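You operate a simulated robot arm through the tools that you are given. There is no shell and no other tool. Be economical: measure what you need, move in short steps, check, and stop when the job is done.

Carry out the task below with a simulated two-armed robot. There is one attempt and no reset: what you move stays moved.

## Task
Clamp the plaster tray on the shaker and shake the bubbles out at speed 3.
Fine: then dial to 0, clamp open, shaker switch off.

Only the result counts: the job must be done as asked and must still hold three seconds after the hand-in. Knocking over, shifting, dropping, spilling or breaking anything else fails it.

## Robot
Two 7-joint arms with two-finger parallel grippers on one trunk, on a base that drives. Base frame: it is fixed to the floor where the robot stands at the start and does not move with it; the origin is under the middle of the robot, x ahead of it, y to its left, z up. Lengths are in mm, angles in rad, forces in N, time in s.
The left shoulder is at the start at [70, 133, 1144], the right one opposite. With the tool pointing down near the work surface each hand reaches from about 100 to 640 mm from the robot's upright axis, wherever it stands, measured 20 degrees to its own side. Places, roughly: blue air key [200, -800, 800]; drawer heater switch [200, -900, 800]; ejector switch [200, -400, 800]; gauge switch [900, -900, 800]; green jog key [900, -700, 800]; pump switch [200, -700, 800]; shaker dial [900, -600, 800]; shaker switch [900, -800, 800]; sliding clamp [800, -400, 900]; top of the shaker plate [700, -400, 900]; white read key [900, -1000, 800]; yellow key by the pump switch [200, -600, 800]; yellow key by the yellow frame [200, -100, 800]. Payload 1.57 kg a hand.
Tool frame (each hand has its own): the origin (TCP) lies between the finger pads and is the grasp point; the fingertips stand 30 mm ahead of it; z points along the fingers, y is the line along which they close. The gripper opens to 80 mm. The fingers are 17 mm wide and 12 mm thick; the gripper's body (40 by 82 mm) begins 80 mm behind the TCP.
Orientation is told as [roll, pitch, yaw] about the base's x, y, z axes, in that order, counted from this pose: with the fingers straight down and closing along the base's y, the tool's x points along the base's -x, its y along +y and its z along -z.

## Interface
- The arms move only by the tool nudge_tool. It takes "left_commands", "right_commands" or both (then of equal length, played together; a hand with none holds still); each is a list of rows, each a list of 3 entries, a list of its own where there are three numbers: the shift along the base's x, y, z in mm, then the turn, a rotation vector about the base's x, y, z in rad, then the finger opening in mm, from 0 to 80. In form: [[[tx, ty, tz], [wx, wy, wz], grip], ...]. A call has 1 to 12 rows; each row shifts and turns the commanded pose from where the row before left it. Rows are played at 5 a second. More than 50 mm and 0.15 rad between two rows, or a gripper value outside its range, and nothing of the call is played. A pose out of reach is approached as far as the arm can. The call stops where the force on the tool passes 40 N (or 10 N more than at its start, if that is more) or the arm is blocked; 0.2 s more then pass. The fingers move at their own pace (about 153 mm/s each) and stop on an object; they squeeze with about 36 N. The grip force told is the motor's: it shows also when the fingers shut on nothing. Time passes only in rows, and 0.2 s behind the last, so rows that do not move let the fingers close. The reply holds the time, the measured pose of the TCP, the force on the tool along the base axes, the opening and the grip force, in the units named above and with some noise, with the torque about the TCP (base axes, N m) and any sound that the robot's microphone picked up.
- Cameras (640 x 400 px; columns grow to the right, rows downward): "scene" is now at [123.3, -21, 1355.5]; the picture's right is [-0.35, -0.94, 0.00], its down [-0.67, 0.25, -0.70] and it looks along [0.66, -0.25, -0.71] (base axes); focal length 214 px, centre (320, 200). "left" rides on the left gripper at [72, 7, -122] in its tool frame; the picture's right is [-0.09, 1.00, 0.00], its down [-0.84, -0.08, -0.54] and it looks along [-0.54, -0.05, 0.84] (tool axes); focal length 238 px, centre (320, 200). "right" rides on the right gripper at [72, -7, -122] in its tool frame; the picture's right is [0.09, 1.00, 0.00], its down [-0.84, 0.08, -0.54] and it looks along [-0.54, 0.05, 0.84] (tool axes); focal length 238 px, centre (320, 200). There is no depth. A picture from a camera that has moved, and an enlarged one, comes with that camera's place and axes in the base frame and with its lens. The place of the scene camera against the robot may be out by one fixed shift of up to 12 mm in any direction.
- snapshot(camera): a new picture of that camera. It takes no simulated time.
- lift_body(by): slides the trunk up (or, below 0, down) by that many mm; the arms and the scene camera ride with it, the base frame stays. It gives what a move gives, with no picture.
- base_move(legs): drives the robot by 1 to 6 legs, each [ahead, left, turn to the left] in mm, mm and rad, along the robot's own axes; the way and the turn of a leg run together, so that a leg with both is an arc; at most 1500 mm and 3.142 rad a leg. The arms and the cameras ride along, it lands a little off, and it stops where it bumps. It gives what a move gives.
- pan_tilt(pan, tilt): turns the head with the scene camera to pan (to the left, within 1.501 rad either way) and tilt (down, from -0.506 to 1.204), counted from straight ahead of the robot. It gives what a move gives.
- inspect(camera, box): a new picture of the part [left, top, right, bottom] of that camera's present view, enlarged. It takes no simulated time.
- hand_in(): hands the job in; it is judged then, once.

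Go step by step. Nothing tells you exact positions but the pictures and the camera data: compare them with the known pose of the tool, close in by small moves and look again before you grip or let go. The budget is 120 turns and 108 pictures, counting those below and the enlarged ones. Unless the task says otherwise, let go and move clear before handing in, and close with one line.

The tools are called after ">>>" by a JSON object that holds its "method" and its "body". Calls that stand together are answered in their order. nudge_tool: Moves the arms, as the interface text tells. Its arguments: {"type":"object","properties":{"left_commands":{"type":"array"},"right_commands":{"type":"array"}},"required":[]} The other tools are called the same way: lift_body (by) slides the trunk up or down; base_move (legs) drives the base; pan_tilt (pan, tilt) turns the head that bears the scene camera; snapshot (camera) takes a picture; inspect (camera, box) takes an enlarged picture of a part of a camera's view; hand_in () hands the job in.

At the start:

```text
t: 0.0
left_position: [446.6, 44.0, 1180.7]
left_tcp_rot: [-0.001, 0.002, 0.001]
left_ft_force: [0.3, 0.1, 0.2]
left_torque: [-0.01, 0.01, -0.01]
left_gripper_width: 80.2
left_grip_force: 0.1
right_position: [391.0, -372.9, 1279.1]
right_tcp_rot: [0.0, 0.0, 0.002]
right_ft_force: [0.6, -0.3, 0.0]
right_torque: [-0.01, -0.02, 0.0]
right_gripper_width: 80.1
right_grip_force: 0.1
trunk travel left (down, up): [-717.0, 223.0]
robot x, y, heading: [4.6, 1.1, 0.002]
head pan, tilt: [-0.358, 0.791]
```

scene: 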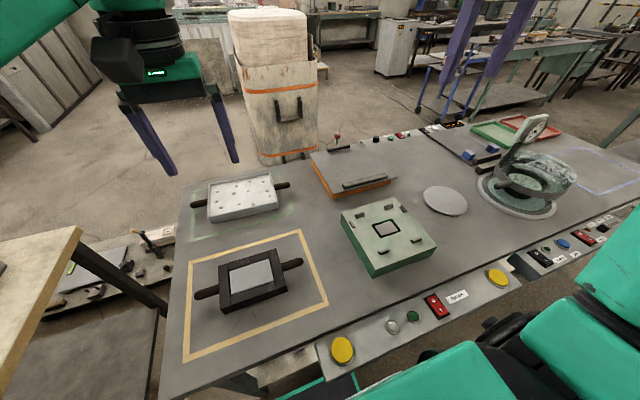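
right: 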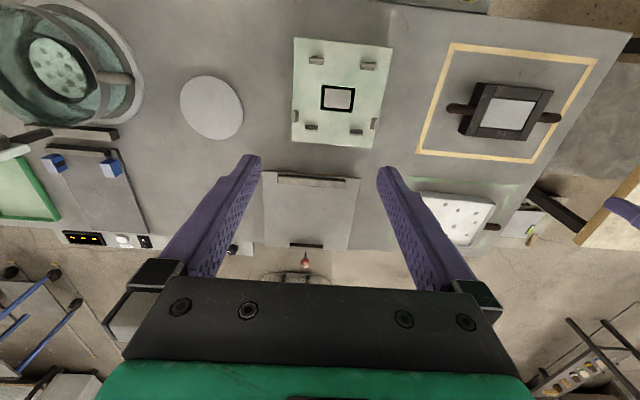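
left: 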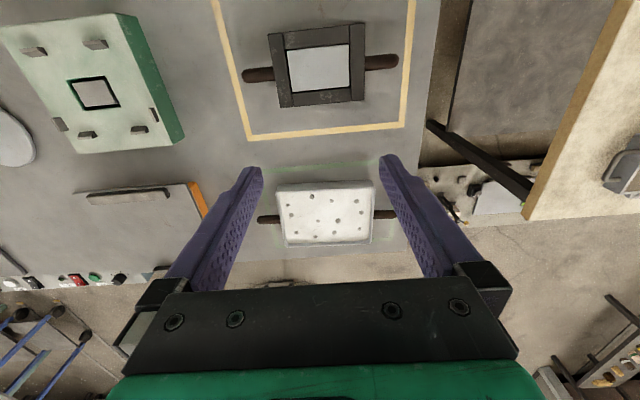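

I see the white plaster tray with two dark handles (back left) and the orange-sided shaker plate next to it. I'll enlarge these first to read the labels and the clamp.

>>> {"method": "inspect", "body": {"camera": "scene", "box": [180, 120, 420, 270]}}

>>> {"method": "inspect", "body": {"camera": "scene", "box": [300, 100, 480, 212]}}

>>> {"method": "inspect", "body": {"camera": "right", "box": [220, 150, 540, 350]}}

>>> {"method": "inspect", "body": {"camera": "left", "box": [0, 140, 400, 390]}}

```text
2.67 times, centred on (300, 195) of scene
camera zoom: at [123.3, -21.0, 1355.5], right [-0.35, -0.94, 0.0], down [-0.67, 0.25, -0.7], along [0.66, -0.25, -0.71], focal length 572 px, centre (373, 213)
```

zoom: 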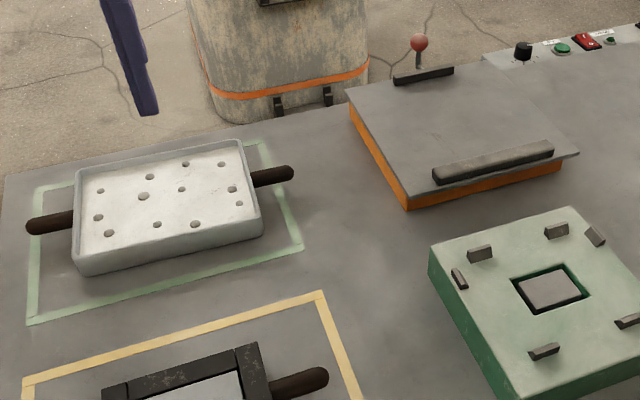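

```text
3.56 times, centred on (390, 156) of scene
camera zoom: at [123.3, -21.0, 1355.5], right [-0.35, -0.94, 0.0], down [-0.67, 0.25, -0.7], along [0.66, -0.25, -0.71], focal length 763 px, centre (71, 356)
```

zoom: 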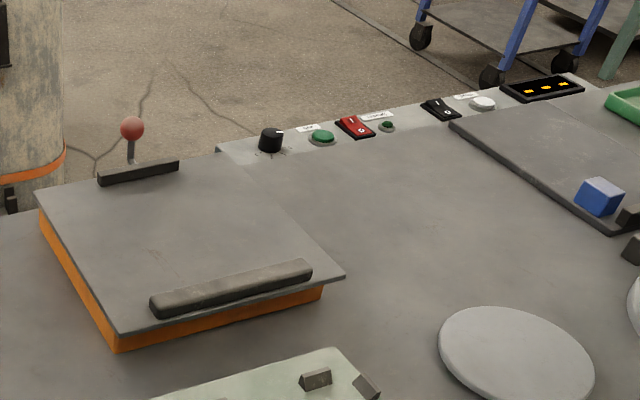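

```text
2.00 times, centred on (380, 250) of right
camera zoom: at [318.6, -380.9, 1401.4], right [-0.09, 1.0, 0.0], down [0.84, 0.08, 0.54], along [0.54, 0.05, -0.84], focal length 477 px, centre (200, 100)
```

zoom: 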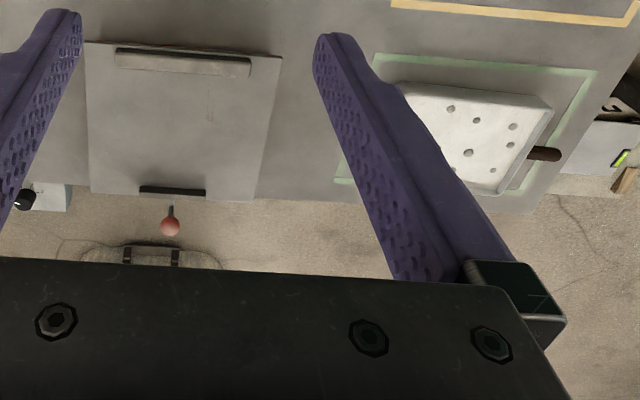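

```text
1.60 times, centred on (200, 265) of left
camera zoom: at [375.6, 50.2, 1302.5], right [0.09, 1.0, 0.0], down [0.84, -0.08, 0.54], along [0.54, -0.05, -0.84], focal length 381 px, centre (512, 96)
```

zoom: 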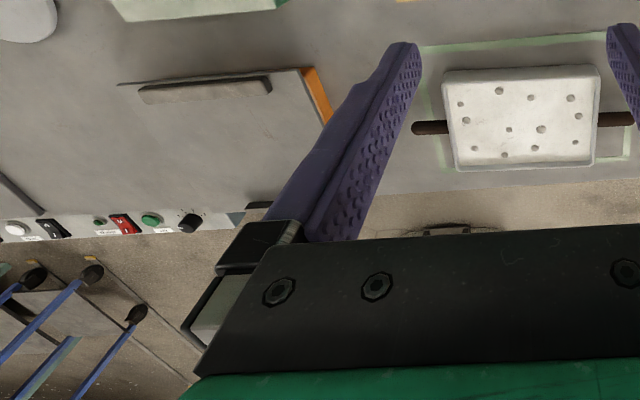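

The tray is near [720, 40, 825], and the shaker plate near [702, -375, 857] with a front stop and a sliding bar with a red knob at the back. They're out of reach from here, so I check the gap between the robot and the table.

>>> {"method": "pan_tilt", "body": {"pan": 0, "tilt": 1.2}}

>>> {"method": "snapshot", "body": {"camera": "scene"}}

```text
t: 0.9
left_position: [447.3, 44.1, 1181.2]
left_tcp_rot: [-0.001, 0.004, 0.0]
left_ft_force: [0.3, -0.2, 0.1]
left_torque: [-0.02, 0.0, 0.01]
left_gripper_width: 80.1
left_grip_force: 0.1
right_position: [389.7, -373.6, 1279.4]
right_tcp_rot: [0.0, 0.0, -0.001]
right_ft_force: [-0.2, -0.1, 0.1]
right_torque: [0.01, 0.03, -0.01]
right_gripper_width: 80.0
right_grip_force: 0.1
trunk travel left (down, up): [-717.0, 223.0]
robot x, y, heading: [-0.6, -0.5, -0.001]
head pan, tilt: [0.0, 1.201]
```

```text
100 pictures are left
camera scene: at [103.4, 7.3, 1327.2], right [0.0, -1.0, 0.0], down [-0.93, 0.0, -0.36], along [0.36, 0.0, -0.93], focal length 214 px, centre (320, 200)
```

scene: 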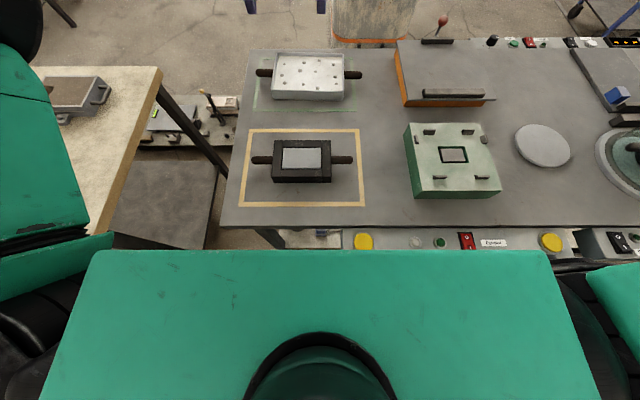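

The trunk can't get close enough from the front, while the back side looks free, with floor visible and the bin far off. I look right and around for a path round the table.

>>> {"method": "pan_tilt", "body": {"pan": -0.8, "tilt": 0.5}}

>>> {"method": "snapshot", "body": {"camera": "scene"}}

>>> {"method": "pan_tilt", "body": {"pan": -1.5, "tilt": 0.6}}

>>> {"method": "snapshot", "body": {"camera": "scene"}}

>>> {"method": "pan_tilt", "body": {"pan": 0.1, "tilt": 0.4}}

>>> {"method": "snapshot", "body": {"camera": "scene"}}

```text
t: 2.0
left_position: [447.7, 43.9, 1180.5]
left_tcp_rot: [-0.001, 0.002, -0.001]
left_ft_force: [-0.2, -0.1, 0.0]
left_torque: [0.01, -0.01, -0.03]
left_gripper_width: 80.0
left_grip_force: 0.0
right_position: [390.1, -372.1, 1279.4]
right_tcp_rot: [0.0, 0.0, -0.001]
right_ft_force: [-0.1, -1.7, -1.3]
right_torque: [0.0, 0.01, 0.02]
right_gripper_width: 80.2
right_grip_force: 0.1
trunk travel left (down, up): [-717.0, 223.0]
robot x, y, heading: [0.3, 3.2, -0.002]
head pan, tilt: [-0.799, 0.499]
```

```text
99 pictures are left
camera scene: at [110.9, -57.7, 1380.8], right [-0.72, -0.7, 0.0], down [-0.33, 0.34, -0.88], along [0.61, -0.63, -0.48], focal length 214 px, centre (320, 200)
```

scene: 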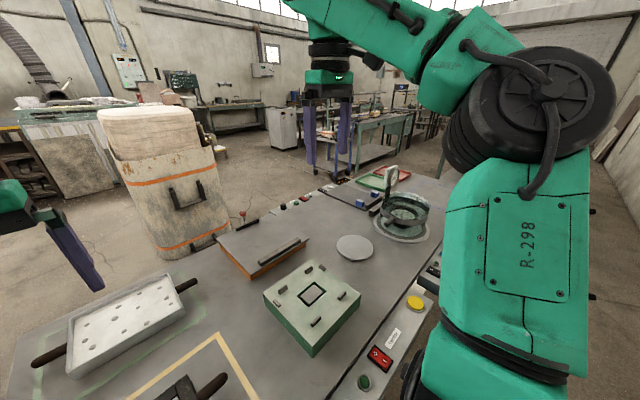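

```text
t: 3.1
left_position: [447.9, 44.1, 1179.5]
left_tcp_rot: [0.0, 0.003, 0.001]
left_ft_force: [0.0, 0.5, -0.2]
left_torque: [0.01, 0.01, 0.0]
left_gripper_width: 79.9
left_grip_force: 0.1
right_position: [390.6, -372.4, 1280.6]
right_tcp_rot: [0.0, 0.0, 0.002]
right_ft_force: [-0.9, 0.0, -0.6]
right_torque: [0.0, -0.01, 0.02]
right_gripper_width: 80.2
right_grip_force: 0.1
trunk travel left (down, up): [-717.0, 223.0]
robot x, y, heading: [-1.9, 1.4, 0.004]
head pan, tilt: [-1.499, 0.6]
```

```text
98 pictures are left
camera scene: at [53.8, -80.7, 1371.8], right [-1.0, -0.07, 0.0], down [-0.04, 0.56, -0.83], along [0.06, -0.82, -0.56], focal length 214 px, centre (320, 200)
```

scene: 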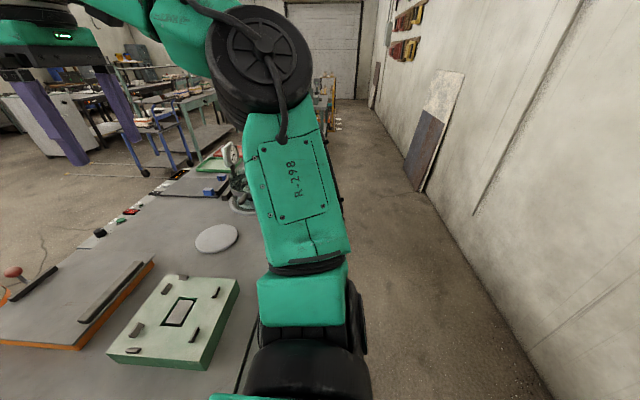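

```text
t: 4.7
left_position: [447.9, 45.3, 1179.8]
left_tcp_rot: [0.0, 0.003, -0.002]
left_ft_force: [-0.4, -0.4, -0.4]
left_torque: [0.01, 0.0, 0.02]
left_gripper_width: 79.8
left_grip_force: 0.0
right_position: [389.4, -373.6, 1279.2]
right_tcp_rot: [-0.001, 0.0, 0.0]
right_ft_force: [-0.4, -0.2, -0.7]
right_torque: [0.03, 0.0, -0.01]
right_gripper_width: 80.0
right_grip_force: 0.1
trunk travel left (down, up): [-717.0, 223.0]
robot x, y, heading: [-0.2, -0.2, 0.001]
head pan, tilt: [0.099, 0.4]
```

```text
97 pictures are left
camera scene: at [139.6, 16.5, 1390.0], right [0.1, -1.0, 0.0], down [-0.39, -0.04, -0.92], along [0.92, 0.09, -0.39], focal length 214 px, centre (320, 200)
```

scene: 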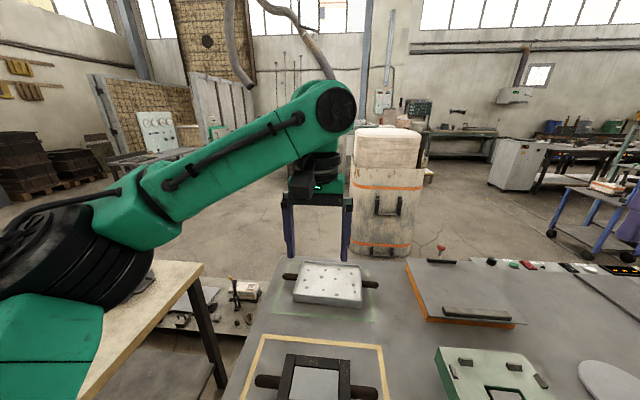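

The aisle to the right is clear, and behind the table there is open floor. I back off slightly, slide right along the table and look at its end.

>>> {"method": "base_move", "body": {"legs": [[-120, 0, 0], [0, -1400, 0]]}}

>>> {"method": "pan_tilt", "body": {"pan": -0.5, "tilt": 0.7}}

>>> {"method": "snapshot", "body": {"camera": "scene"}}

```text
t: 12.4
left_position: [331.7, -1330.6, 1179.3]
left_tcp_rot: [0.0, 0.001, 0.002]
left_ft_force: [-0.4, 0.3, -1.2]
left_torque: [-0.01, -0.01, 0.01]
left_gripper_width: 79.8
left_grip_force: 0.1
right_position: [274.1, -1747.6, 1279.5]
right_tcp_rot: [-0.001, -0.001, 0.002]
right_ft_force: [0.5, 0.7, 0.2]
right_torque: [0.01, 0.0, 0.04]
right_gripper_width: 80.0
right_grip_force: 0.1
trunk travel left (down, up): [-717.0, 223.0]
robot x, y, heading: [-115.2, -1376.7, 0.001]
head pan, tilt: [0.099, 0.4]
```

```text
t: 13.4
left_position: [331.1, -1329.0, 1179.8]
left_tcp_rot: [0.001, 0.002, 0.0]
left_ft_force: [0.2, -1.2, -0.1]
left_torque: [0.02, 0.01, -0.02]
left_gripper_width: 80.0
left_grip_force: 0.1
right_position: [274.7, -1748.4, 1278.9]
right_tcp_rot: [0.0, -0.001, 0.002]
right_ft_force: [-0.5, -0.1, 0.6]
right_torque: [-0.03, 0.03, -0.01]
right_gripper_width: 80.0
right_grip_force: 0.1
trunk travel left (down, up): [-717.0, 223.0]
robot x, y, heading: [-116.1, -1373.0, -0.001]
head pan, tilt: [-0.499, 0.7]
```

```text
96 pictures are left
camera scene: at [6.0, -1408.4, 1363.2], right [-0.48, -0.88, 0.0], down [-0.57, 0.31, -0.77], along [0.67, -0.36, -0.64], focal length 214 px, centre (320, 200)
```

scene: 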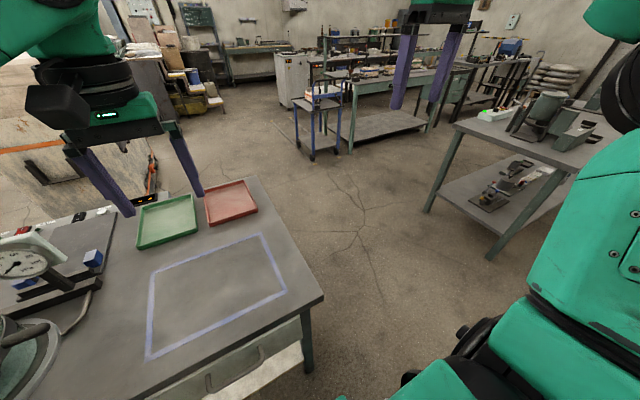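

The table ends at y≈-1535, with the next table at y≈-2950 and the cart at x>2150, so there is a wide corridor. I drive round the corner, turn to face back (-x), and slide along behind the table.

>>> {"method": "base_move", "body": {"legs": [[0, -800, 0], [1500, 0, 0], [0, 0, 3.1416]]}}

>>> {"method": "pan_tilt", "body": {"pan": -0.7, "tilt": 0.6}}

>>> {"method": "snapshot", "body": {"camera": "scene"}}

```text
refused: 3.1416 is not a number from -3.14159 to 3.14159
```

```text
t: 14.2
left_position: [331.3, -1330.0, 1179.7]
left_tcp_rot: [0.001, 0.002, 0.001]
left_ft_force: [0.2, -0.2, 0.5]
left_torque: [0.01, 0.03, 0.01]
left_gripper_width: 80.2
left_grip_force: 0.1
right_position: [273.9, -1748.1, 1280.0]
right_tcp_rot: [0.001, 0.0, 0.001]
right_ft_force: [-0.3, 0.2, 0.0]
right_torque: [0.02, 0.0, -0.03]
right_gripper_width: 80.2
right_grip_force: 0.1
trunk travel left (down, up): [-717.0, 223.0]
robot x, y, heading: [-113.8, -1374.7, 0.004]
head pan, tilt: [-0.7, 0.6]
```

```text
95 pictures are left
camera scene: at [-1.0, -1424.8, 1371.7], right [-0.64, -0.77, 0.0], down [-0.43, 0.36, -0.82], along [0.63, -0.53, -0.57], focal length 214 px, centre (320, 200)
```

scene: 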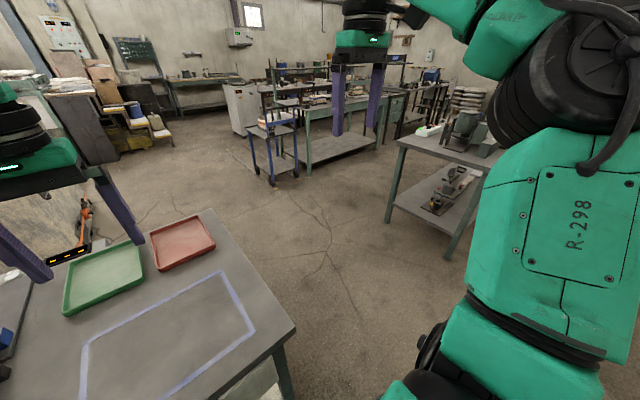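

The turn was just over the limit, so nothing moved. I repeat it with a legal value.

>>> {"method": "base_move", "body": {"legs": [[0, -800, 0], [1500, 0, 0], [0, 0, 3.14]]}}

>>> {"method": "snapshot", "body": {"camera": "scene"}}

```text
t: 33.0
left_position: [959.1, -2214.5, 1180.3]
left_tcp_rot: [-0.001, 0.001, -3.097]
left_ft_force: [-0.7, -0.1, 0.5]
left_torque: [-0.01, -0.03, -0.01]
left_gripper_width: 80.1
left_grip_force: 0.1
right_position: [998.4, -1795.8, 1279.1]
right_tcp_rot: [0.001, 0.001, -3.099]
right_ft_force: [0.2, 0.0, 0.1]
right_torque: [-0.01, 0.02, 0.03]
right_gripper_width: 80.0
right_grip_force: 0.1
trunk travel left (down, up): [-717.0, 223.0]
robot x, y, heading: [1402.5, -2153.4, -3.098]
head pan, tilt: [-0.7, 0.6]
```

```text
94 pictures are left
camera scene: at [1281.3, -2092.1, 1371.8], right [0.61, 0.79, 0.0], down [0.45, -0.34, -0.82], along [-0.65, 0.5, -0.57], focal length 214 px, centre (320, 200)
```

scene: 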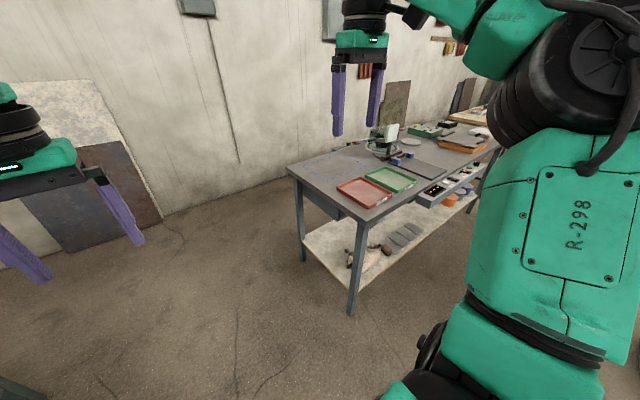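

I straighten the heading and slide behind the table toward the tray.

>>> {"method": "base_move", "body": {"legs": [[0, 0, -0.0436], [0, -1500, 0], [0, -690, 0]]}}

>>> {"method": "pan_tilt", "body": {"pan": 0, "tilt": 0.9}}

>>> {"method": "snapshot", "body": {"camera": "scene"}}

```text
t: 44.4
left_position: [955.1, 39.9, 1179.8]
left_tcp_rot: [-0.002, 0.003, -3.128]
left_ft_force: [-0.7, 0.0, 0.4]
left_torque: [0.02, 0.01, 0.0]
left_gripper_width: 80.0
left_grip_force: 0.1
right_position: [1005.9, 457.4, 1279.5]
right_tcp_rot: [-0.001, 0.0, -3.129]
right_ft_force: [0.4, 0.5, 0.1]
right_torque: [-0.01, 0.0, -0.01]
right_gripper_width: 79.7
right_grip_force: 0.1
trunk travel left (down, up): [-717.0, 223.0]
robot x, y, heading: [1400.2, 91.5, -3.126]
head pan, tilt: [-0.7, 0.6]
```

```text
t: 45.5
left_position: [954.7, 41.2, 1180.6]
left_tcp_rot: [-0.001, 0.001, -3.127]
left_ft_force: [0.2, -0.5, -0.3]
left_torque: [0.03, 0.02, 0.02]
left_gripper_width: 79.9
left_grip_force: 0.0
right_position: [1007.1, 458.6, 1280.0]
right_tcp_rot: [-0.001, 0.001, -3.129]
right_ft_force: [-0.2, -0.7, 0.1]
right_torque: [0.0, 0.02, 0.01]
right_gripper_width: 80.2
right_grip_force: 0.1
trunk travel left (down, up): [-717.0, 223.0]
robot x, y, heading: [1399.1, 90.7, -3.127]
head pan, tilt: [0.0, 0.901]
```

```text
93 pictures are left
camera scene: at [1273.3, 97.4, 1347.0], right [-0.01, 1.0, 0.0], down [0.78, 0.01, -0.62], along [-0.62, -0.01, -0.78], focal length 214 px, centre (320, 200)
```

scene: 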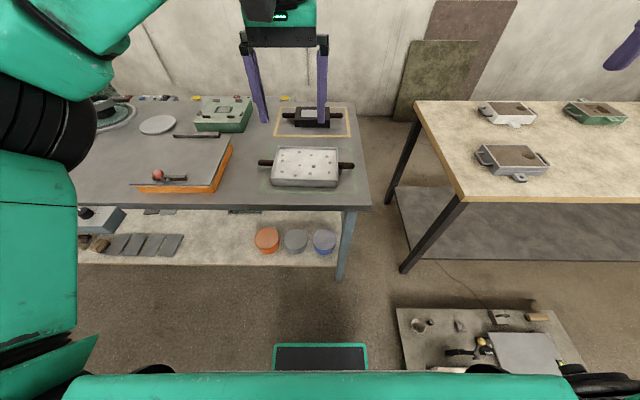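

The tray is confirmed at about [705, 36, 830], with a low platform to the right at y>465. I center on the tray and approach the table.

>>> {"method": "base_move", "body": {"legs": [[0, 55, -0.015], [210, 0, 0]]}}

>>> {"method": "snapshot", "body": {"camera": "scene"}}

>>> {"method": "snapshot", "body": {"camera": "left"}}

>>> {"method": "snapshot", "body": {"camera": "right"}}

```text
t: 47.7
left_position: [744.9, -7.1, 1179.8]
left_tcp_rot: [0.0, -0.001, -3.14]
left_ft_force: [0.1, 0.0, -0.5]
left_torque: [0.0, 0.01, 0.0]
left_gripper_width: 79.9
left_grip_force: 0.0
right_position: [801.6, 410.3, 1280.6]
right_tcp_rot: [0.001, -0.003, -3.14]
right_ft_force: [0.0, -0.1, 0.2]
right_torque: [0.02, -0.01, 0.01]
right_gripper_width: 80.0
right_grip_force: 0.1
trunk travel left (down, up): [-717.0, 223.0]
robot x, y, heading: [1189.4, 40.4, -3.135]
head pan, tilt: [0.0, 0.901]
```

```text
92 pictures are left
camera scene: at [1063.7, 44.7, 1347.2], right [0.0, 1.0, 0.0], down [0.78, 0.0, -0.62], along [-0.62, 0.0, -0.78], focal length 214 px, centre (320, 200)
```

scene: 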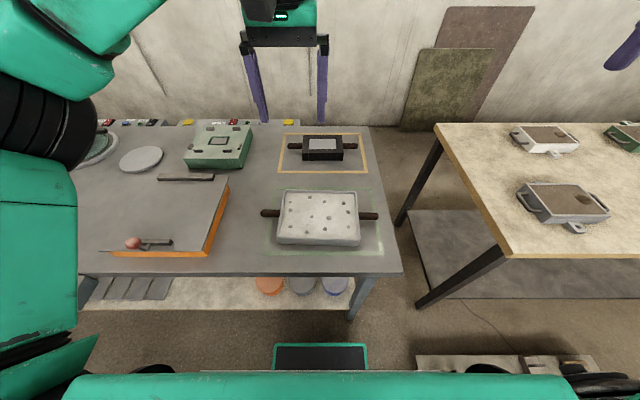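

```text
91 pictures are left
camera left: at [816.7, -14.6, 1303.3], right [-0.09, -1.0, 0.0], down [-0.84, 0.08, 0.54], along [-0.54, 0.05, -0.84], focal length 238 px, centre (320, 200)
```

left: 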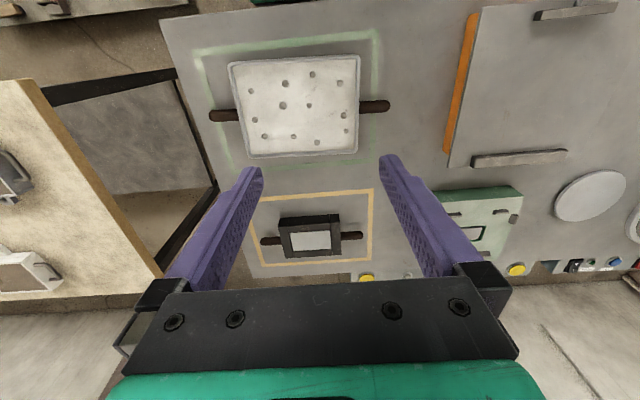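

```text
90 pictures are left
camera right: at [874.4, 414.6, 1402.1], right [0.09, -1.0, 0.0], down [-0.84, -0.08, 0.54], along [-0.54, -0.05, -0.84], focal length 238 px, centre (320, 200)
```

right: 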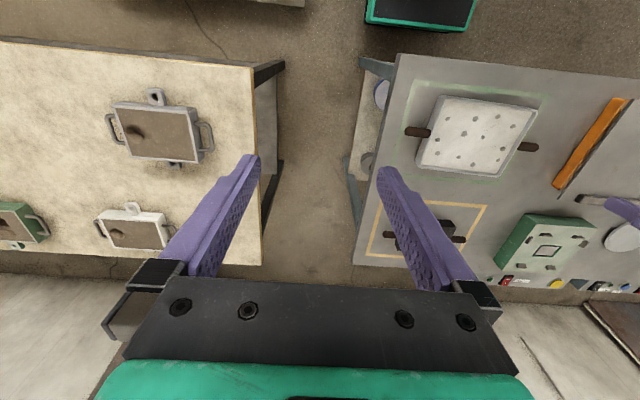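

From both wrist cameras the handles are at about [718, -108, 847] and [727, 172, 846]. I turn both hands so the fingers close along x, and bring them above the handles.

>>> {"method": "nudge_tool", "body": {"left_commands": [[[-2, -8.6, -15], [0, 0, -0.1309], 80], [[-2, -8.6, -15], [0, 0, -0.1309], 80], [[-2, -8.6, -15], [0, 0, -0.1309], 80], [[-2, -8.6, -15], [0, 0, -0.1309], 80], [[-2, -8.6, -15], [0, 0, -0.1309], 80], [[-2, -8.6, -15], [0, 0, -0.1309], 80], [[-2, -8.6, -15], [0, 0, -0.1309], 80], [[-2, -8.6, -15], [0, 0, -0.1309], 80], [[-2, -8.6, -15], [0, 0, -0.1309], 80], [[-2, -8.6, -15], [0, 0, -0.1309], 80], [[-2, -8.6, -15], [0, 0, -0.1309], 80], [[-2, -8.6, -15], [0, 0, -0.1309], 80]], "right_commands": [[[-6.2, -19.7, -23.3], [0, 0, 0.1309], 80], [[-6.2, -19.7, -23.3], [0, 0, 0.1309], 80], [[-6.2, -19.7, -23.3], [0, 0, 0.1309], 80], [[-6.2, -19.7, -23.3], [0, 0, 0.1309], 80], [[-6.2, -19.7, -23.3], [0, 0, 0.1309], 80], [[-6.2, -19.7, -23.3], [0, 0, 0.1309], 80], [[-6.2, -19.7, -23.3], [0, 0, 0.1309], 80], [[-6.2, -19.7, -23.3], [0, 0, 0.1309], 80], [[-6.2, -19.7, -23.3], [0, 0, 0.1309], 80], [[-6.2, -19.7, -23.3], [0, 0, 0.1309], 80], [[-6.2, -19.7, -23.3], [0, 0, 0.1309], 80], [[-6.2, -19.7, -23.3], [0, 0, 0.1309], 80]]}}

>>> {"method": "snapshot", "body": {"camera": "left"}}

>>> {"method": "snapshot", "body": {"camera": "right"}}

```text
t: 50.3
left_position: [717.3, -113.4, 999.1]
left_tcp_rot: [-0.002, -0.004, 1.571]
left_ft_force: [0.1, -0.3, 0.5]
left_torque: [0.05, -0.02, -0.03]
left_gripper_width: 79.9
left_grip_force: 0.1
right_position: [726.3, 169.9, 1001.4]
right_tcp_rot: [-0.001, 0.001, -1.567]
right_ft_force: [-0.1, -0.3, 0.1]
right_torque: [0.02, -0.02, 0.0]
right_gripper_width: 79.9
right_grip_force: 0.0
trunk travel left (down, up): [-717.0, 223.0]
robot x, y, heading: [1188.6, 40.7, -3.139]
head pan, tilt: [0.0, 0.901]
```

```text
89 pictures are left
camera left: at [710.1, -185.6, 1122.6], right [-1.0, 0.09, 0.0], down [0.08, 0.84, 0.54], along [0.05, 0.54, -0.84], focal length 238 px, centre (320, 200)
```

left: 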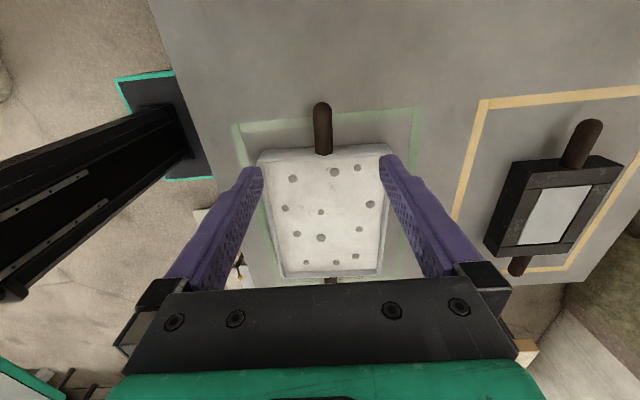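

```text
88 pictures are left
camera right: at [719.6, 240.1, 1121.9], right [1.0, 0.1, 0.0], down [0.08, -0.84, 0.54], along [0.05, -0.54, -0.84], focal length 238 px, centre (320, 200)
```

right: 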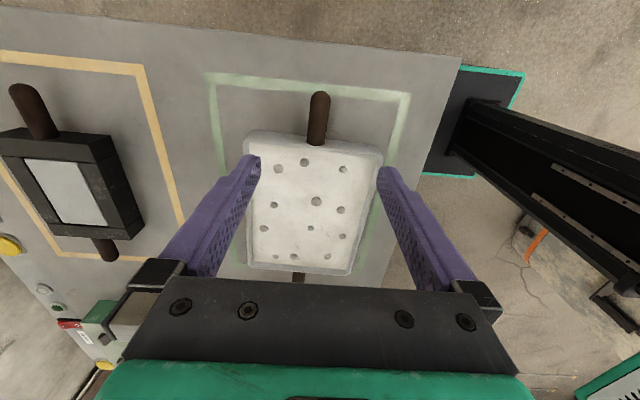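

The hands sit above the handles. I descend so the fingers straddle them.

>>> {"method": "nudge_tool", "body": {"left_commands": [[[-1, 2, -40], [0, 0, 0], 80], [[-1, 2, -40], [0, 0, 0], 80], [[-1, 2, -40], [0, 0, 0], 80], [[0, 0, -29], [0, 0, 0], 80]], "right_commands": [[[-1, 1, -40], [0, 0, 0], 80], [[-1, 1, -40], [0, 0, 0], 80], [[-1, 1, -40], [0, 0, 0], 80], [[0, 0, -31], [0, 0, 0], 80]]}}

>>> {"method": "snapshot", "body": {"camera": "left"}}

>>> {"method": "snapshot", "body": {"camera": "right"}}

>>> {"method": "inspect", "body": {"camera": "scene", "box": [220, 160, 420, 285]}}

```text
t: 51.3
left_position: [711.1, -107.5, 851.6]
left_tcp_rot: [0.001, 0.003, 1.57]
left_ft_force: [-0.8, -0.6, -0.6]
left_torque: [0.0, 0.0, -0.01]
left_gripper_width: 80.1
left_grip_force: 0.0
right_position: [724.3, 179.7, 851.2]
right_tcp_rot: [-0.001, -0.003, -1.57]
right_ft_force: [-0.8, 0.2, -0.3]
right_torque: [0.02, -0.01, 0.03]
right_gripper_width: 80.0
right_grip_force: 0.1
right hand out of reach, approached as far as the arm can: row 4
trunk travel left (down, up): [-717.0, 223.0]
robot x, y, heading: [1189.1, 36.8, -3.143]
head pan, tilt: [0.0, 0.901]
```

```text
87 pictures are left
camera left: at [705.2, -179.7, 975.2], right [-1.0, 0.09, 0.0], down [0.08, 0.84, 0.54], along [0.05, 0.54, -0.84], focal length 238 px, centre (320, 200)
```

left: 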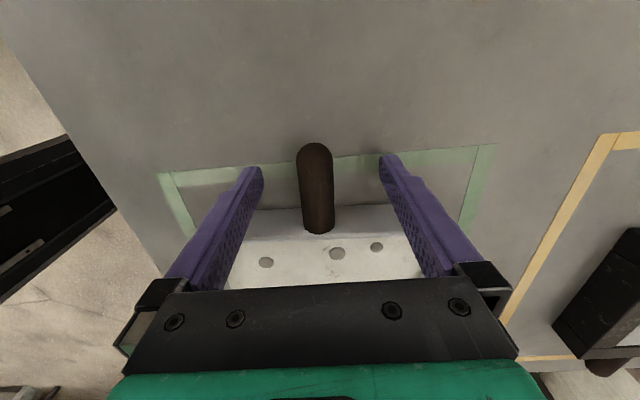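

```text
86 pictures are left
camera right: at [717.6, 249.3, 973.1], right [1.0, 0.09, 0.0], down [0.08, -0.84, 0.54], along [0.05, -0.54, -0.84], focal length 238 px, centre (320, 200)
```

right: 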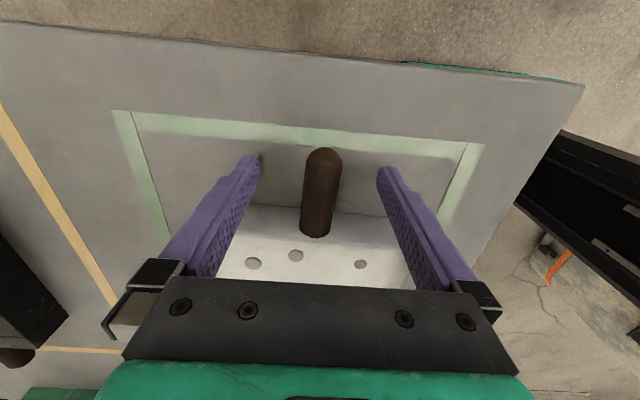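

```text
3.20 times, centred on (320, 222) of scene
camera zoom: at [1060.6, 44.3, 1347.0], right [0.0, 1.0, 0.0], down [0.78, 0.0, -0.62], along [-0.62, 0.0, -0.78], focal length 686 px, centre (320, 128)
```

zoom: 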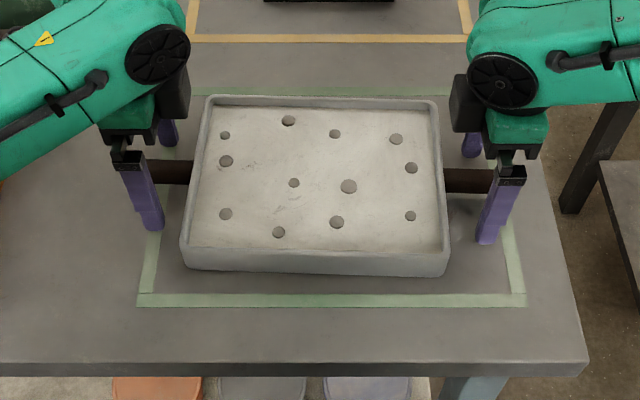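

Both hands straddle the handles at about axis height. The right arm is at a limit, so I'll do the lifting with the trunk; now I close both grippers.

>>> {"method": "nudge_tool", "body": {"left_commands": [[[0, 0, 0], [0, 0, 0], 80], [[0, 0, 0], [0, 0, 0], 40], [[0, 0, 0], [0, 0, 0], 0], [[0, 0, 0], [0, 0, 0], 0], [[0, 0, 0], [0, 0, 0], 0]], "right_commands": [[[0, 6, 1], [0, 0, 0], 80], [[0, 0, 0], [0, 0, 0], 40], [[0, 0, 0], [0, 0, 0], 0], [[0, 0, 0], [0, 0, 0], 0], [[0, 0, 0], [0, 0, 0], 0]]}}

>>> {"method": "snapshot", "body": {"camera": "left"}}

>>> {"method": "snapshot", "body": {"camera": "right"}}

```text
t: 52.5
left_position: [712.9, -107.1, 852.7]
left_tcp_rot: [-0.002, -0.001, 1.57]
left_ft_force: [6.6, 1.0, 1.4]
left_torque: [0.14, -0.06, -0.67]
left_gripper_width: 22.1
left_grip_force: 35.1
right_position: [724.0, 186.9, 853.0]
right_tcp_rot: [0.001, 0.0, -1.57]
right_ft_force: [-3.1, -1.3, 0.3]
right_torque: [0.3, 0.0, -0.58]
right_gripper_width: 21.9
right_grip_force: 33.8
trunk travel left (down, up): [-717.0, 223.0]
robot x, y, heading: [1191.6, 40.3, -3.142]
head pan, tilt: [0.0, 0.901]
```

```text
84 pictures are left
camera left: at [705.8, -179.5, 975.5], right [-1.0, 0.09, 0.0], down [0.08, 0.84, 0.54], along [0.05, 0.54, -0.84], focal length 238 px, centre (320, 200)
```

left: 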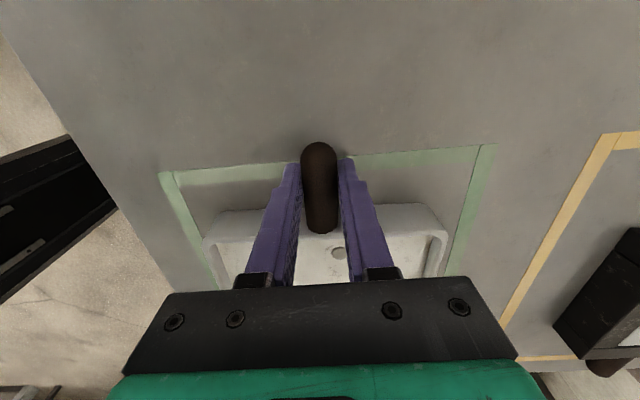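

```text
83 pictures are left
camera right: at [718.5, 255.4, 974.6], right [1.0, 0.09, 0.0], down [0.08, -0.84, 0.54], along [0.05, -0.54, -0.84], focal length 238 px, centre (320, 200)
```

right: 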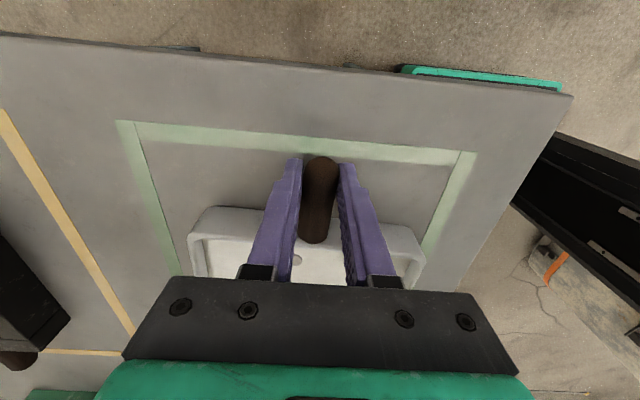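

Both handles are held (22 mm). I lift with the trunk, gently first.

>>> {"method": "lift_body", "body": {"by": 20}}

>>> {"method": "lift_body", "body": {"by": 130}}

>>> {"method": "snapshot", "body": {"camera": "scene"}}

>>> {"method": "snapshot", "body": {"camera": "left"}}

```text
t: 53.2
left_position: [712.0, -107.4, 873.6]
left_tcp_rot: [-0.003, -0.001, 1.573]
left_ft_force: [4.6, 0.8, -2.8]
left_torque: [0.48, -0.07, -0.65]
left_gripper_width: 22.1
left_grip_force: 34.9
right_position: [724.6, 184.9, 872.5]
right_tcp_rot: [0.0, 0.0, -1.569]
right_ft_force: [-4.2, -1.0, -8.3]
right_torque: [0.38, 0.04, -0.57]
right_gripper_width: 22.2
right_grip_force: 34.7
trunk travel left (down, up): [-737.0, 203.0]
robot x, y, heading: [1192.1, 37.8, -3.14]
head pan, tilt: [0.0, 0.901]
```

```text
t: 54.8
left_position: [710.0, -106.7, 1002.4]
left_tcp_rot: [-0.002, -0.001, 1.573]
left_ft_force: [3.7, 1.5, -5.7]
left_torque: [-0.06, -0.04, -0.59]
left_gripper_width: 21.9
left_grip_force: 35.2
right_position: [724.0, 183.9, 1002.3]
right_tcp_rot: [0.0, 0.0, -1.571]
right_ft_force: [-3.9, -1.1, -4.9]
right_torque: [-0.07, 0.01, -0.53]
right_gripper_width: 21.7
right_grip_force: 34.9
trunk travel left (down, up): [-867.0, 73.0]
robot x, y, heading: [1189.3, 37.3, -3.139]
head pan, tilt: [0.0, 0.901]
```

```text
82 pictures are left
camera scene: at [1059.1, 44.3, 1496.7], right [0.0, 1.0, 0.0], down [0.78, 0.0, -0.62], along [-0.62, 0.0, -0.78], focal length 214 px, centre (320, 200)
```

scene: 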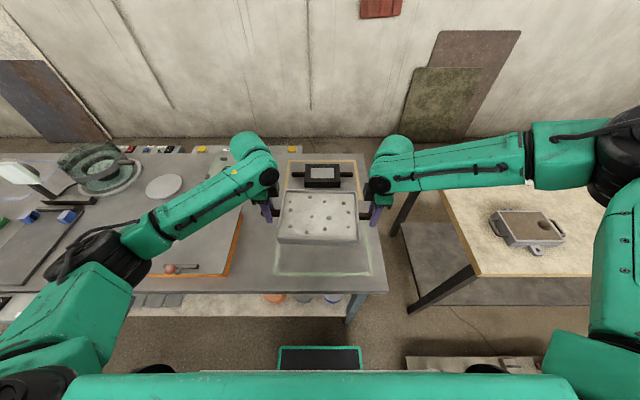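

```text
81 pictures are left
camera left: at [704.3, -179.8, 1124.7], right [-1.0, 0.09, 0.0], down [0.07, 0.84, 0.54], along [0.05, 0.54, -0.84], focal length 238 px, centre (320, 200)
```

left: 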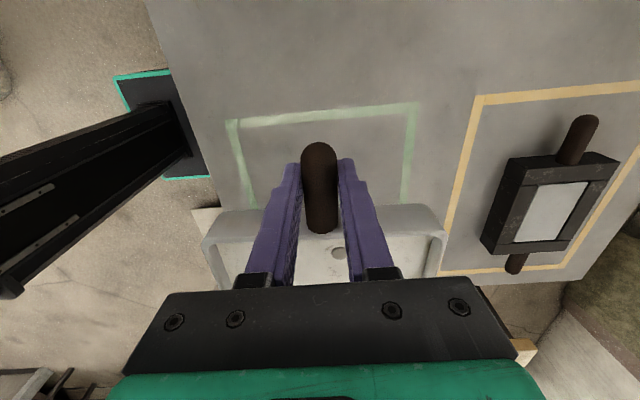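

The tray hangs level. I drive left (toward -y) by about 400 mm to bring it above the shaker plate.

>>> {"method": "base_move", "body": {"legs": [[0, 400, 0]]}}

>>> {"method": "snapshot", "body": {"camera": "scene"}}

>>> {"method": "snapshot", "body": {"camera": "left"}}

>>> {"method": "snapshot", "body": {"camera": "right"}}

```text
t: 57.2
left_position: [711.9, -506.5, 1003.0]
left_tcp_rot: [-0.003, 0.002, 1.573]
left_ft_force: [3.6, 1.3, -7.4]
left_torque: [-0.18, -0.03, -0.57]
left_gripper_width: 22.2
left_grip_force: 34.8
right_position: [723.8, -213.4, 1000.8]
right_tcp_rot: [0.002, -0.002, -1.569]
right_ft_force: [-2.4, -1.0, -4.5]
right_torque: [-0.16, 0.03, -0.5]
right_gripper_width: 22.0
right_grip_force: 34.5
trunk travel left (down, up): [-867.0, 73.0]
robot x, y, heading: [1191.7, -362.2, -3.139]
head pan, tilt: [0.0, 0.901]
```

```text
80 pictures are left
camera scene: at [1060.0, -353.5, 1496.8], right [0.0, 1.0, 0.0], down [0.78, 0.0, -0.62], along [-0.62, 0.0, -0.78], focal length 214 px, centre (320, 200)
```

scene: 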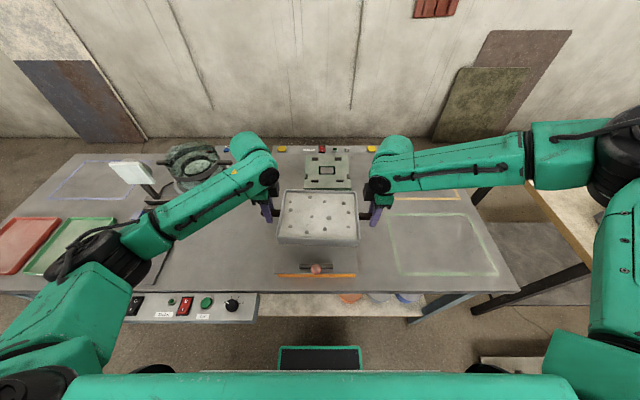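

```text
79 pictures are left
camera left: at [705.2, -578.5, 1125.2], right [-1.0, 0.09, 0.0], down [0.07, 0.84, 0.54], along [0.05, 0.54, -0.84], focal length 238 px, centre (320, 200)
```

left: 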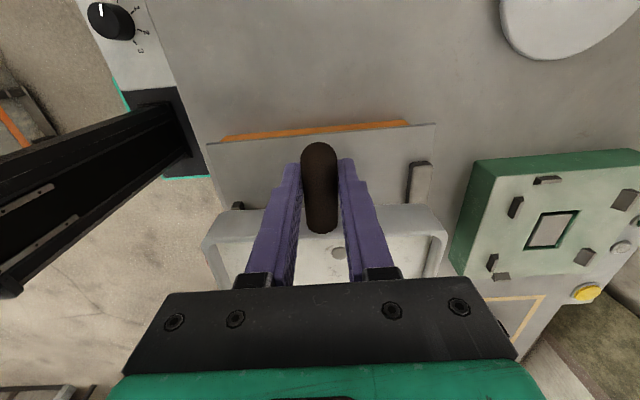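

```text
78 pictures are left
camera right: at [717.6, -143.6, 1123.8], right [1.0, 0.09, 0.0], down [0.08, -0.84, 0.54], along [0.05, -0.54, -0.84], focal length 238 px, centre (320, 200)
```

right: 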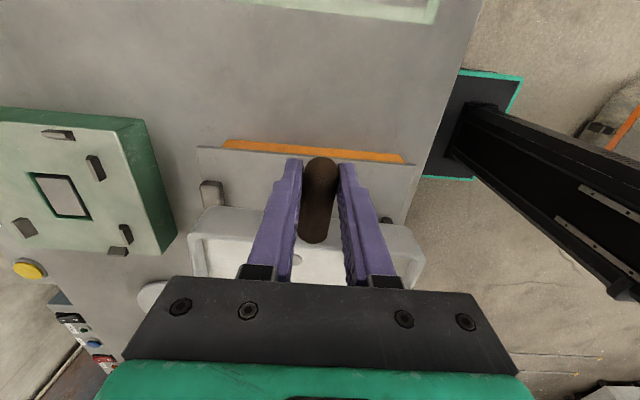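

From the wrist cameras the plate spans x 583–845 and y -496…-254. The stop's inner face is at x≈616, the clamp bar's at x≈815, and both are centred on y≈-374. I square the tray up and shift it to centre [702, -375] using the base.

>>> {"method": "nudge_tool", "body": {"left_commands": [[[4, 0, 0], [0, 0, 0], 0], [[4, 0, 0], [0, 0, 0], 0], [[4, 0, 0], [0, 0, 0], 0], [[0, 0, 0], [0, 0, 0], 0]]}}

>>> {"method": "base_move", "body": {"legs": [[22, 9, 0]]}}

>>> {"method": "snapshot", "body": {"camera": "left"}}

>>> {"method": "snapshot", "body": {"camera": "right"}}

```text
t: 58.2
left_position: [723.2, -508.0, 1002.9]
left_tcp_rot: [-0.002, 0.002, 1.572]
left_ft_force: [-1.2, -0.7, -9.0]
left_torque: [-0.56, 0.06, 0.09]
left_gripper_width: 21.7
left_grip_force: 34.7
right_position: [725.3, -215.9, 1001.8]
right_tcp_rot: [0.003, 0.001, -1.569]
right_ft_force: [0.3, 0.7, -3.7]
right_torque: [-0.14, -0.08, 0.15]
right_gripper_width: 21.7
right_grip_force: 34.9
trunk travel left (down, up): [-867.0, 73.0]
robot x, y, heading: [1191.8, -363.5, -3.141]
head pan, tilt: [0.0, 0.901]
```

```text
t: 59.1
left_position: [706.2, -513.9, 1005.0]
left_tcp_rot: [0.002, 0.002, 1.572]
left_ft_force: [1.1, -2.9, -7.0]
left_torque: [-0.27, 0.03, -0.07]
left_gripper_width: 21.6
left_grip_force: 34.7
right_position: [706.2, -221.3, 1004.5]
right_tcp_rot: [-0.004, -0.002, -1.572]
right_ft_force: [0.4, 2.2, -2.9]
right_torque: [-0.27, 0.08, -0.03]
right_gripper_width: 21.8
right_grip_force: 34.7
trunk travel left (down, up): [-867.0, 73.0]
robot x, y, heading: [1169.4, -369.5, -3.141]
head pan, tilt: [0.0, 0.901]
```

```text
77 pictures are left
camera left: at [699.4, -586.5, 1128.2], right [-1.0, 0.09, 0.0], down [0.08, 0.84, 0.54], along [0.05, 0.54, -0.84], focal length 238 px, centre (320, 200)
```

left: 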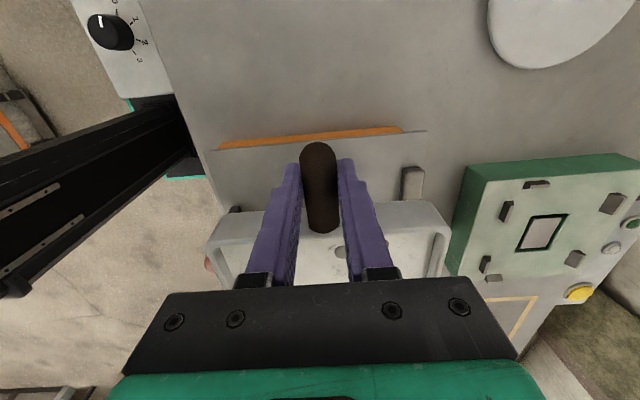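

```text
76 pictures are left
camera right: at [700.6, -151.5, 1126.0], right [1.0, 0.09, 0.0], down [0.08, -0.84, 0.54], along [0.05, -0.54, -0.84], focal length 238 px, centre (320, 200)
```

right: 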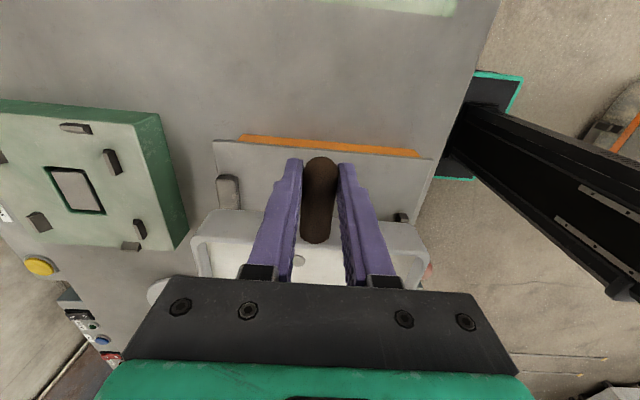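

The tray is squared at centre x≈706, y≈-374, between the stop and the clamp. I lower it with the trunk.

>>> {"method": "lift_body", "body": {"by": -70}}

>>> {"method": "snapshot", "body": {"camera": "left"}}

>>> {"method": "inspect", "body": {"camera": "scene", "box": [220, 160, 420, 285]}}

```text
t: 60.1
left_position: [702.7, -515.4, 932.5]
left_tcp_rot: [-0.002, -0.001, 1.571]
left_ft_force: [0.5, 1.3, -4.9]
left_torque: [-0.03, 0.01, -0.14]
left_gripper_width: 21.8
left_grip_force: 34.5
right_position: [701.2, -223.4, 932.9]
right_tcp_rot: [0.001, -0.001, -1.569]
right_ft_force: [-0.8, 0.4, -4.8]
right_torque: [0.05, 0.0, -0.05]
right_gripper_width: 21.4
right_grip_force: 34.7
trunk travel left (down, up): [-797.0, 143.0]
robot x, y, heading: [1168.9, -371.4, -3.136]
head pan, tilt: [0.0, 0.901]
```

```text
75 pictures are left
camera left: at [694.7, -588.5, 1055.5], right [-1.0, 0.09, 0.0], down [0.08, 0.84, 0.54], along [0.05, 0.54, -0.84], focal length 238 px, centre (320, 200)
```

left: 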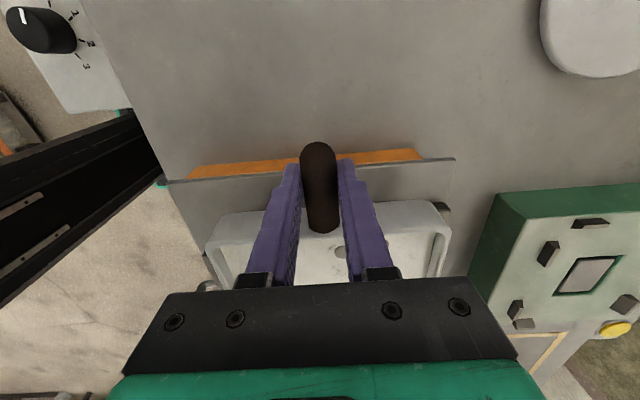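

```text
3.20 times, centred on (320, 222) of scene
camera zoom: at [1038.2, -364.5, 1426.8], right [0.0, 1.0, 0.0], down [0.78, 0.0, -0.62], along [-0.62, 0.0, -0.78], focal length 686 px, centre (320, 128)
```

zoom: 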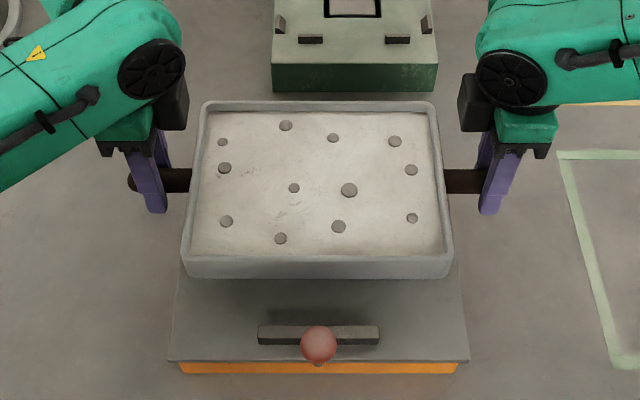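

I nudge the tray 6 mm toward me for clearance from the stop, then lower in small steps watching the force.

>>> {"method": "nudge_tool", "body": {"left_commands": [[[3, 0, 0], [0, 0, 0], 0], [[3, 0, 0], [0, 0, 0], 0], [[0, 0, 0], [0, 0, 0], 0]], "right_commands": [[[3, 0, 0], [0, 0, 0], 0], [[3, 0, 0], [0, 0, 0], 0], [[0, 0, 0], [0, 0, 0], 0]]}}

>>> {"method": "lift_body", "body": {"by": -10}}

>>> {"method": "lift_body", "body": {"by": -5}}

>>> {"method": "inspect", "body": {"camera": "scene", "box": [220, 160, 420, 285]}}

```text
t: 60.9
left_position: [708.7, -516.4, 931.8]
left_tcp_rot: [-0.004, 0.001, 1.571]
left_ft_force: [-1.0, 1.9, -10.7]
left_torque: [-0.92, 0.03, 0.12]
left_gripper_width: 21.6
left_grip_force: 34.3
right_position: [708.5, -224.0, 932.0]
right_tcp_rot: [0.003, -0.001, -1.568]
right_ft_force: [0.3, -2.0, -0.5]
right_torque: [-0.52, -0.02, 0.25]
right_gripper_width: 21.8
right_grip_force: 34.7
trunk travel left (down, up): [-797.0, 143.0]
robot x, y, heading: [1167.2, -372.4, -3.142]
head pan, tilt: [0.0, 0.901]
```

```text
t: 61.5
left_position: [707.9, -516.3, 922.3]
left_tcp_rot: [-0.003, 0.002, 1.572]
left_ft_force: [-0.1, 3.0, -11.9]
left_torque: [-0.9, 0.01, 0.02]
left_gripper_width: 21.6
left_grip_force: 34.9
right_position: [706.9, -225.2, 920.8]
right_tcp_rot: [0.001, -0.003, -1.569]
right_ft_force: [0.3, -2.5, 0.9]
right_torque: [-0.79, 0.02, 0.08]
right_gripper_width: 21.6
right_grip_force: 34.3
trunk travel left (down, up): [-787.0, 153.0]
robot x, y, heading: [1167.6, -372.7, -3.139]
head pan, tilt: [0.0, 0.901]
```

```text
t: 62.1
left_position: [708.2, -516.3, 918.3]
left_tcp_rot: [-0.005, 0.0, 1.572]
left_ft_force: [0.2, 3.1, -11.1]
left_torque: [-0.73, -0.05, -0.06]
left_gripper_width: 21.6
left_grip_force: 34.6
right_position: [707.3, -222.8, 916.3]
right_tcp_rot: [0.002, -0.003, -1.57]
right_ft_force: [0.6, -3.9, 0.1]
right_torque: [-0.92, 0.01, -0.09]
right_gripper_width: 21.7
right_grip_force: 34.6
trunk travel left (down, up): [-782.0, 158.0]
robot x, y, heading: [1167.5, -369.9, -3.139]
head pan, tilt: [0.0, 0.901]
```

```text
3.20 times, centred on (320, 222) of scene
camera zoom: at [1037.5, -364.6, 1411.7], right [0.0, 1.0, 0.0], down [0.79, 0.0, -0.62], along [-0.62, 0.0, -0.79], focal length 686 px, centre (320, 128)
```

zoom: 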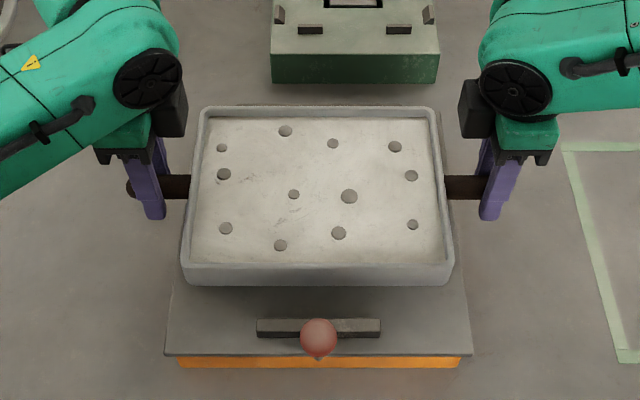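

The tray is still hanging free (total about 11 N). I continue down in small steps.

>>> {"method": "lift_body", "body": {"by": -4}}

>>> {"method": "lift_body", "body": {"by": -3}}

>>> {"method": "lift_body", "body": {"by": -2}}

```text
t: 62.6
left_position: [707.9, -516.3, 913.8]
left_tcp_rot: [-0.003, 0.0, 1.57]
left_ft_force: [0.5, 3.6, -11.4]
left_torque: [-0.63, -0.03, -0.08]
left_gripper_width: 21.7
left_grip_force: 34.3
right_position: [708.3, -223.5, 911.0]
right_tcp_rot: [0.003, 0.0, -1.571]
right_ft_force: [-1.5, -3.6, 0.3]
right_torque: [-0.92, 0.04, -0.09]
right_gripper_width: 21.5
right_grip_force: 34.5
trunk travel left (down, up): [-778.0, 162.0]
robot x, y, heading: [1169.7, -372.8, -3.141]
head pan, tilt: [0.0, 0.901]
```

```text
t: 63.1
left_position: [708.7, -515.8, 911.2]
left_tcp_rot: [-0.004, 0.0, 1.571]
left_ft_force: [1.1, 5.3, -9.8]
left_torque: [-0.58, -0.07, -0.04]
left_gripper_width: 21.4
left_grip_force: 34.2
right_position: [707.1, -223.4, 909.2]
right_tcp_rot: [0.001, 0.0, -1.57]
right_ft_force: [-0.2, -5.6, -0.6]
right_torque: [-0.74, 0.01, -0.05]
right_gripper_width: 21.6
right_grip_force: 34.6
trunk travel left (down, up): [-775.0, 165.0]
robot x, y, heading: [1168.5, -373.8, -3.142]
head pan, tilt: [0.0, 0.901]
```

```text
t: 63.6
left_position: [706.6, -515.8, 908.2]
left_tcp_rot: [-0.005, 0.0, 1.57]
left_ft_force: [0.9, 6.3, -8.9]
left_torque: [-0.46, -0.04, -0.03]
left_gripper_width: 21.7
left_grip_force: 34.9
right_position: [708.2, -222.8, 906.9]
right_tcp_rot: [0.001, -0.001, -1.568]
right_ft_force: [-0.1, -5.8, -2.5]
right_torque: [-0.52, 0.01, -0.03]
right_gripper_width: 21.5
right_grip_force: 34.5
trunk travel left (down, up): [-773.0, 167.0]
robot x, y, heading: [1171.6, -370.8, -3.14]
head pan, tilt: [0.0, 0.901]
```

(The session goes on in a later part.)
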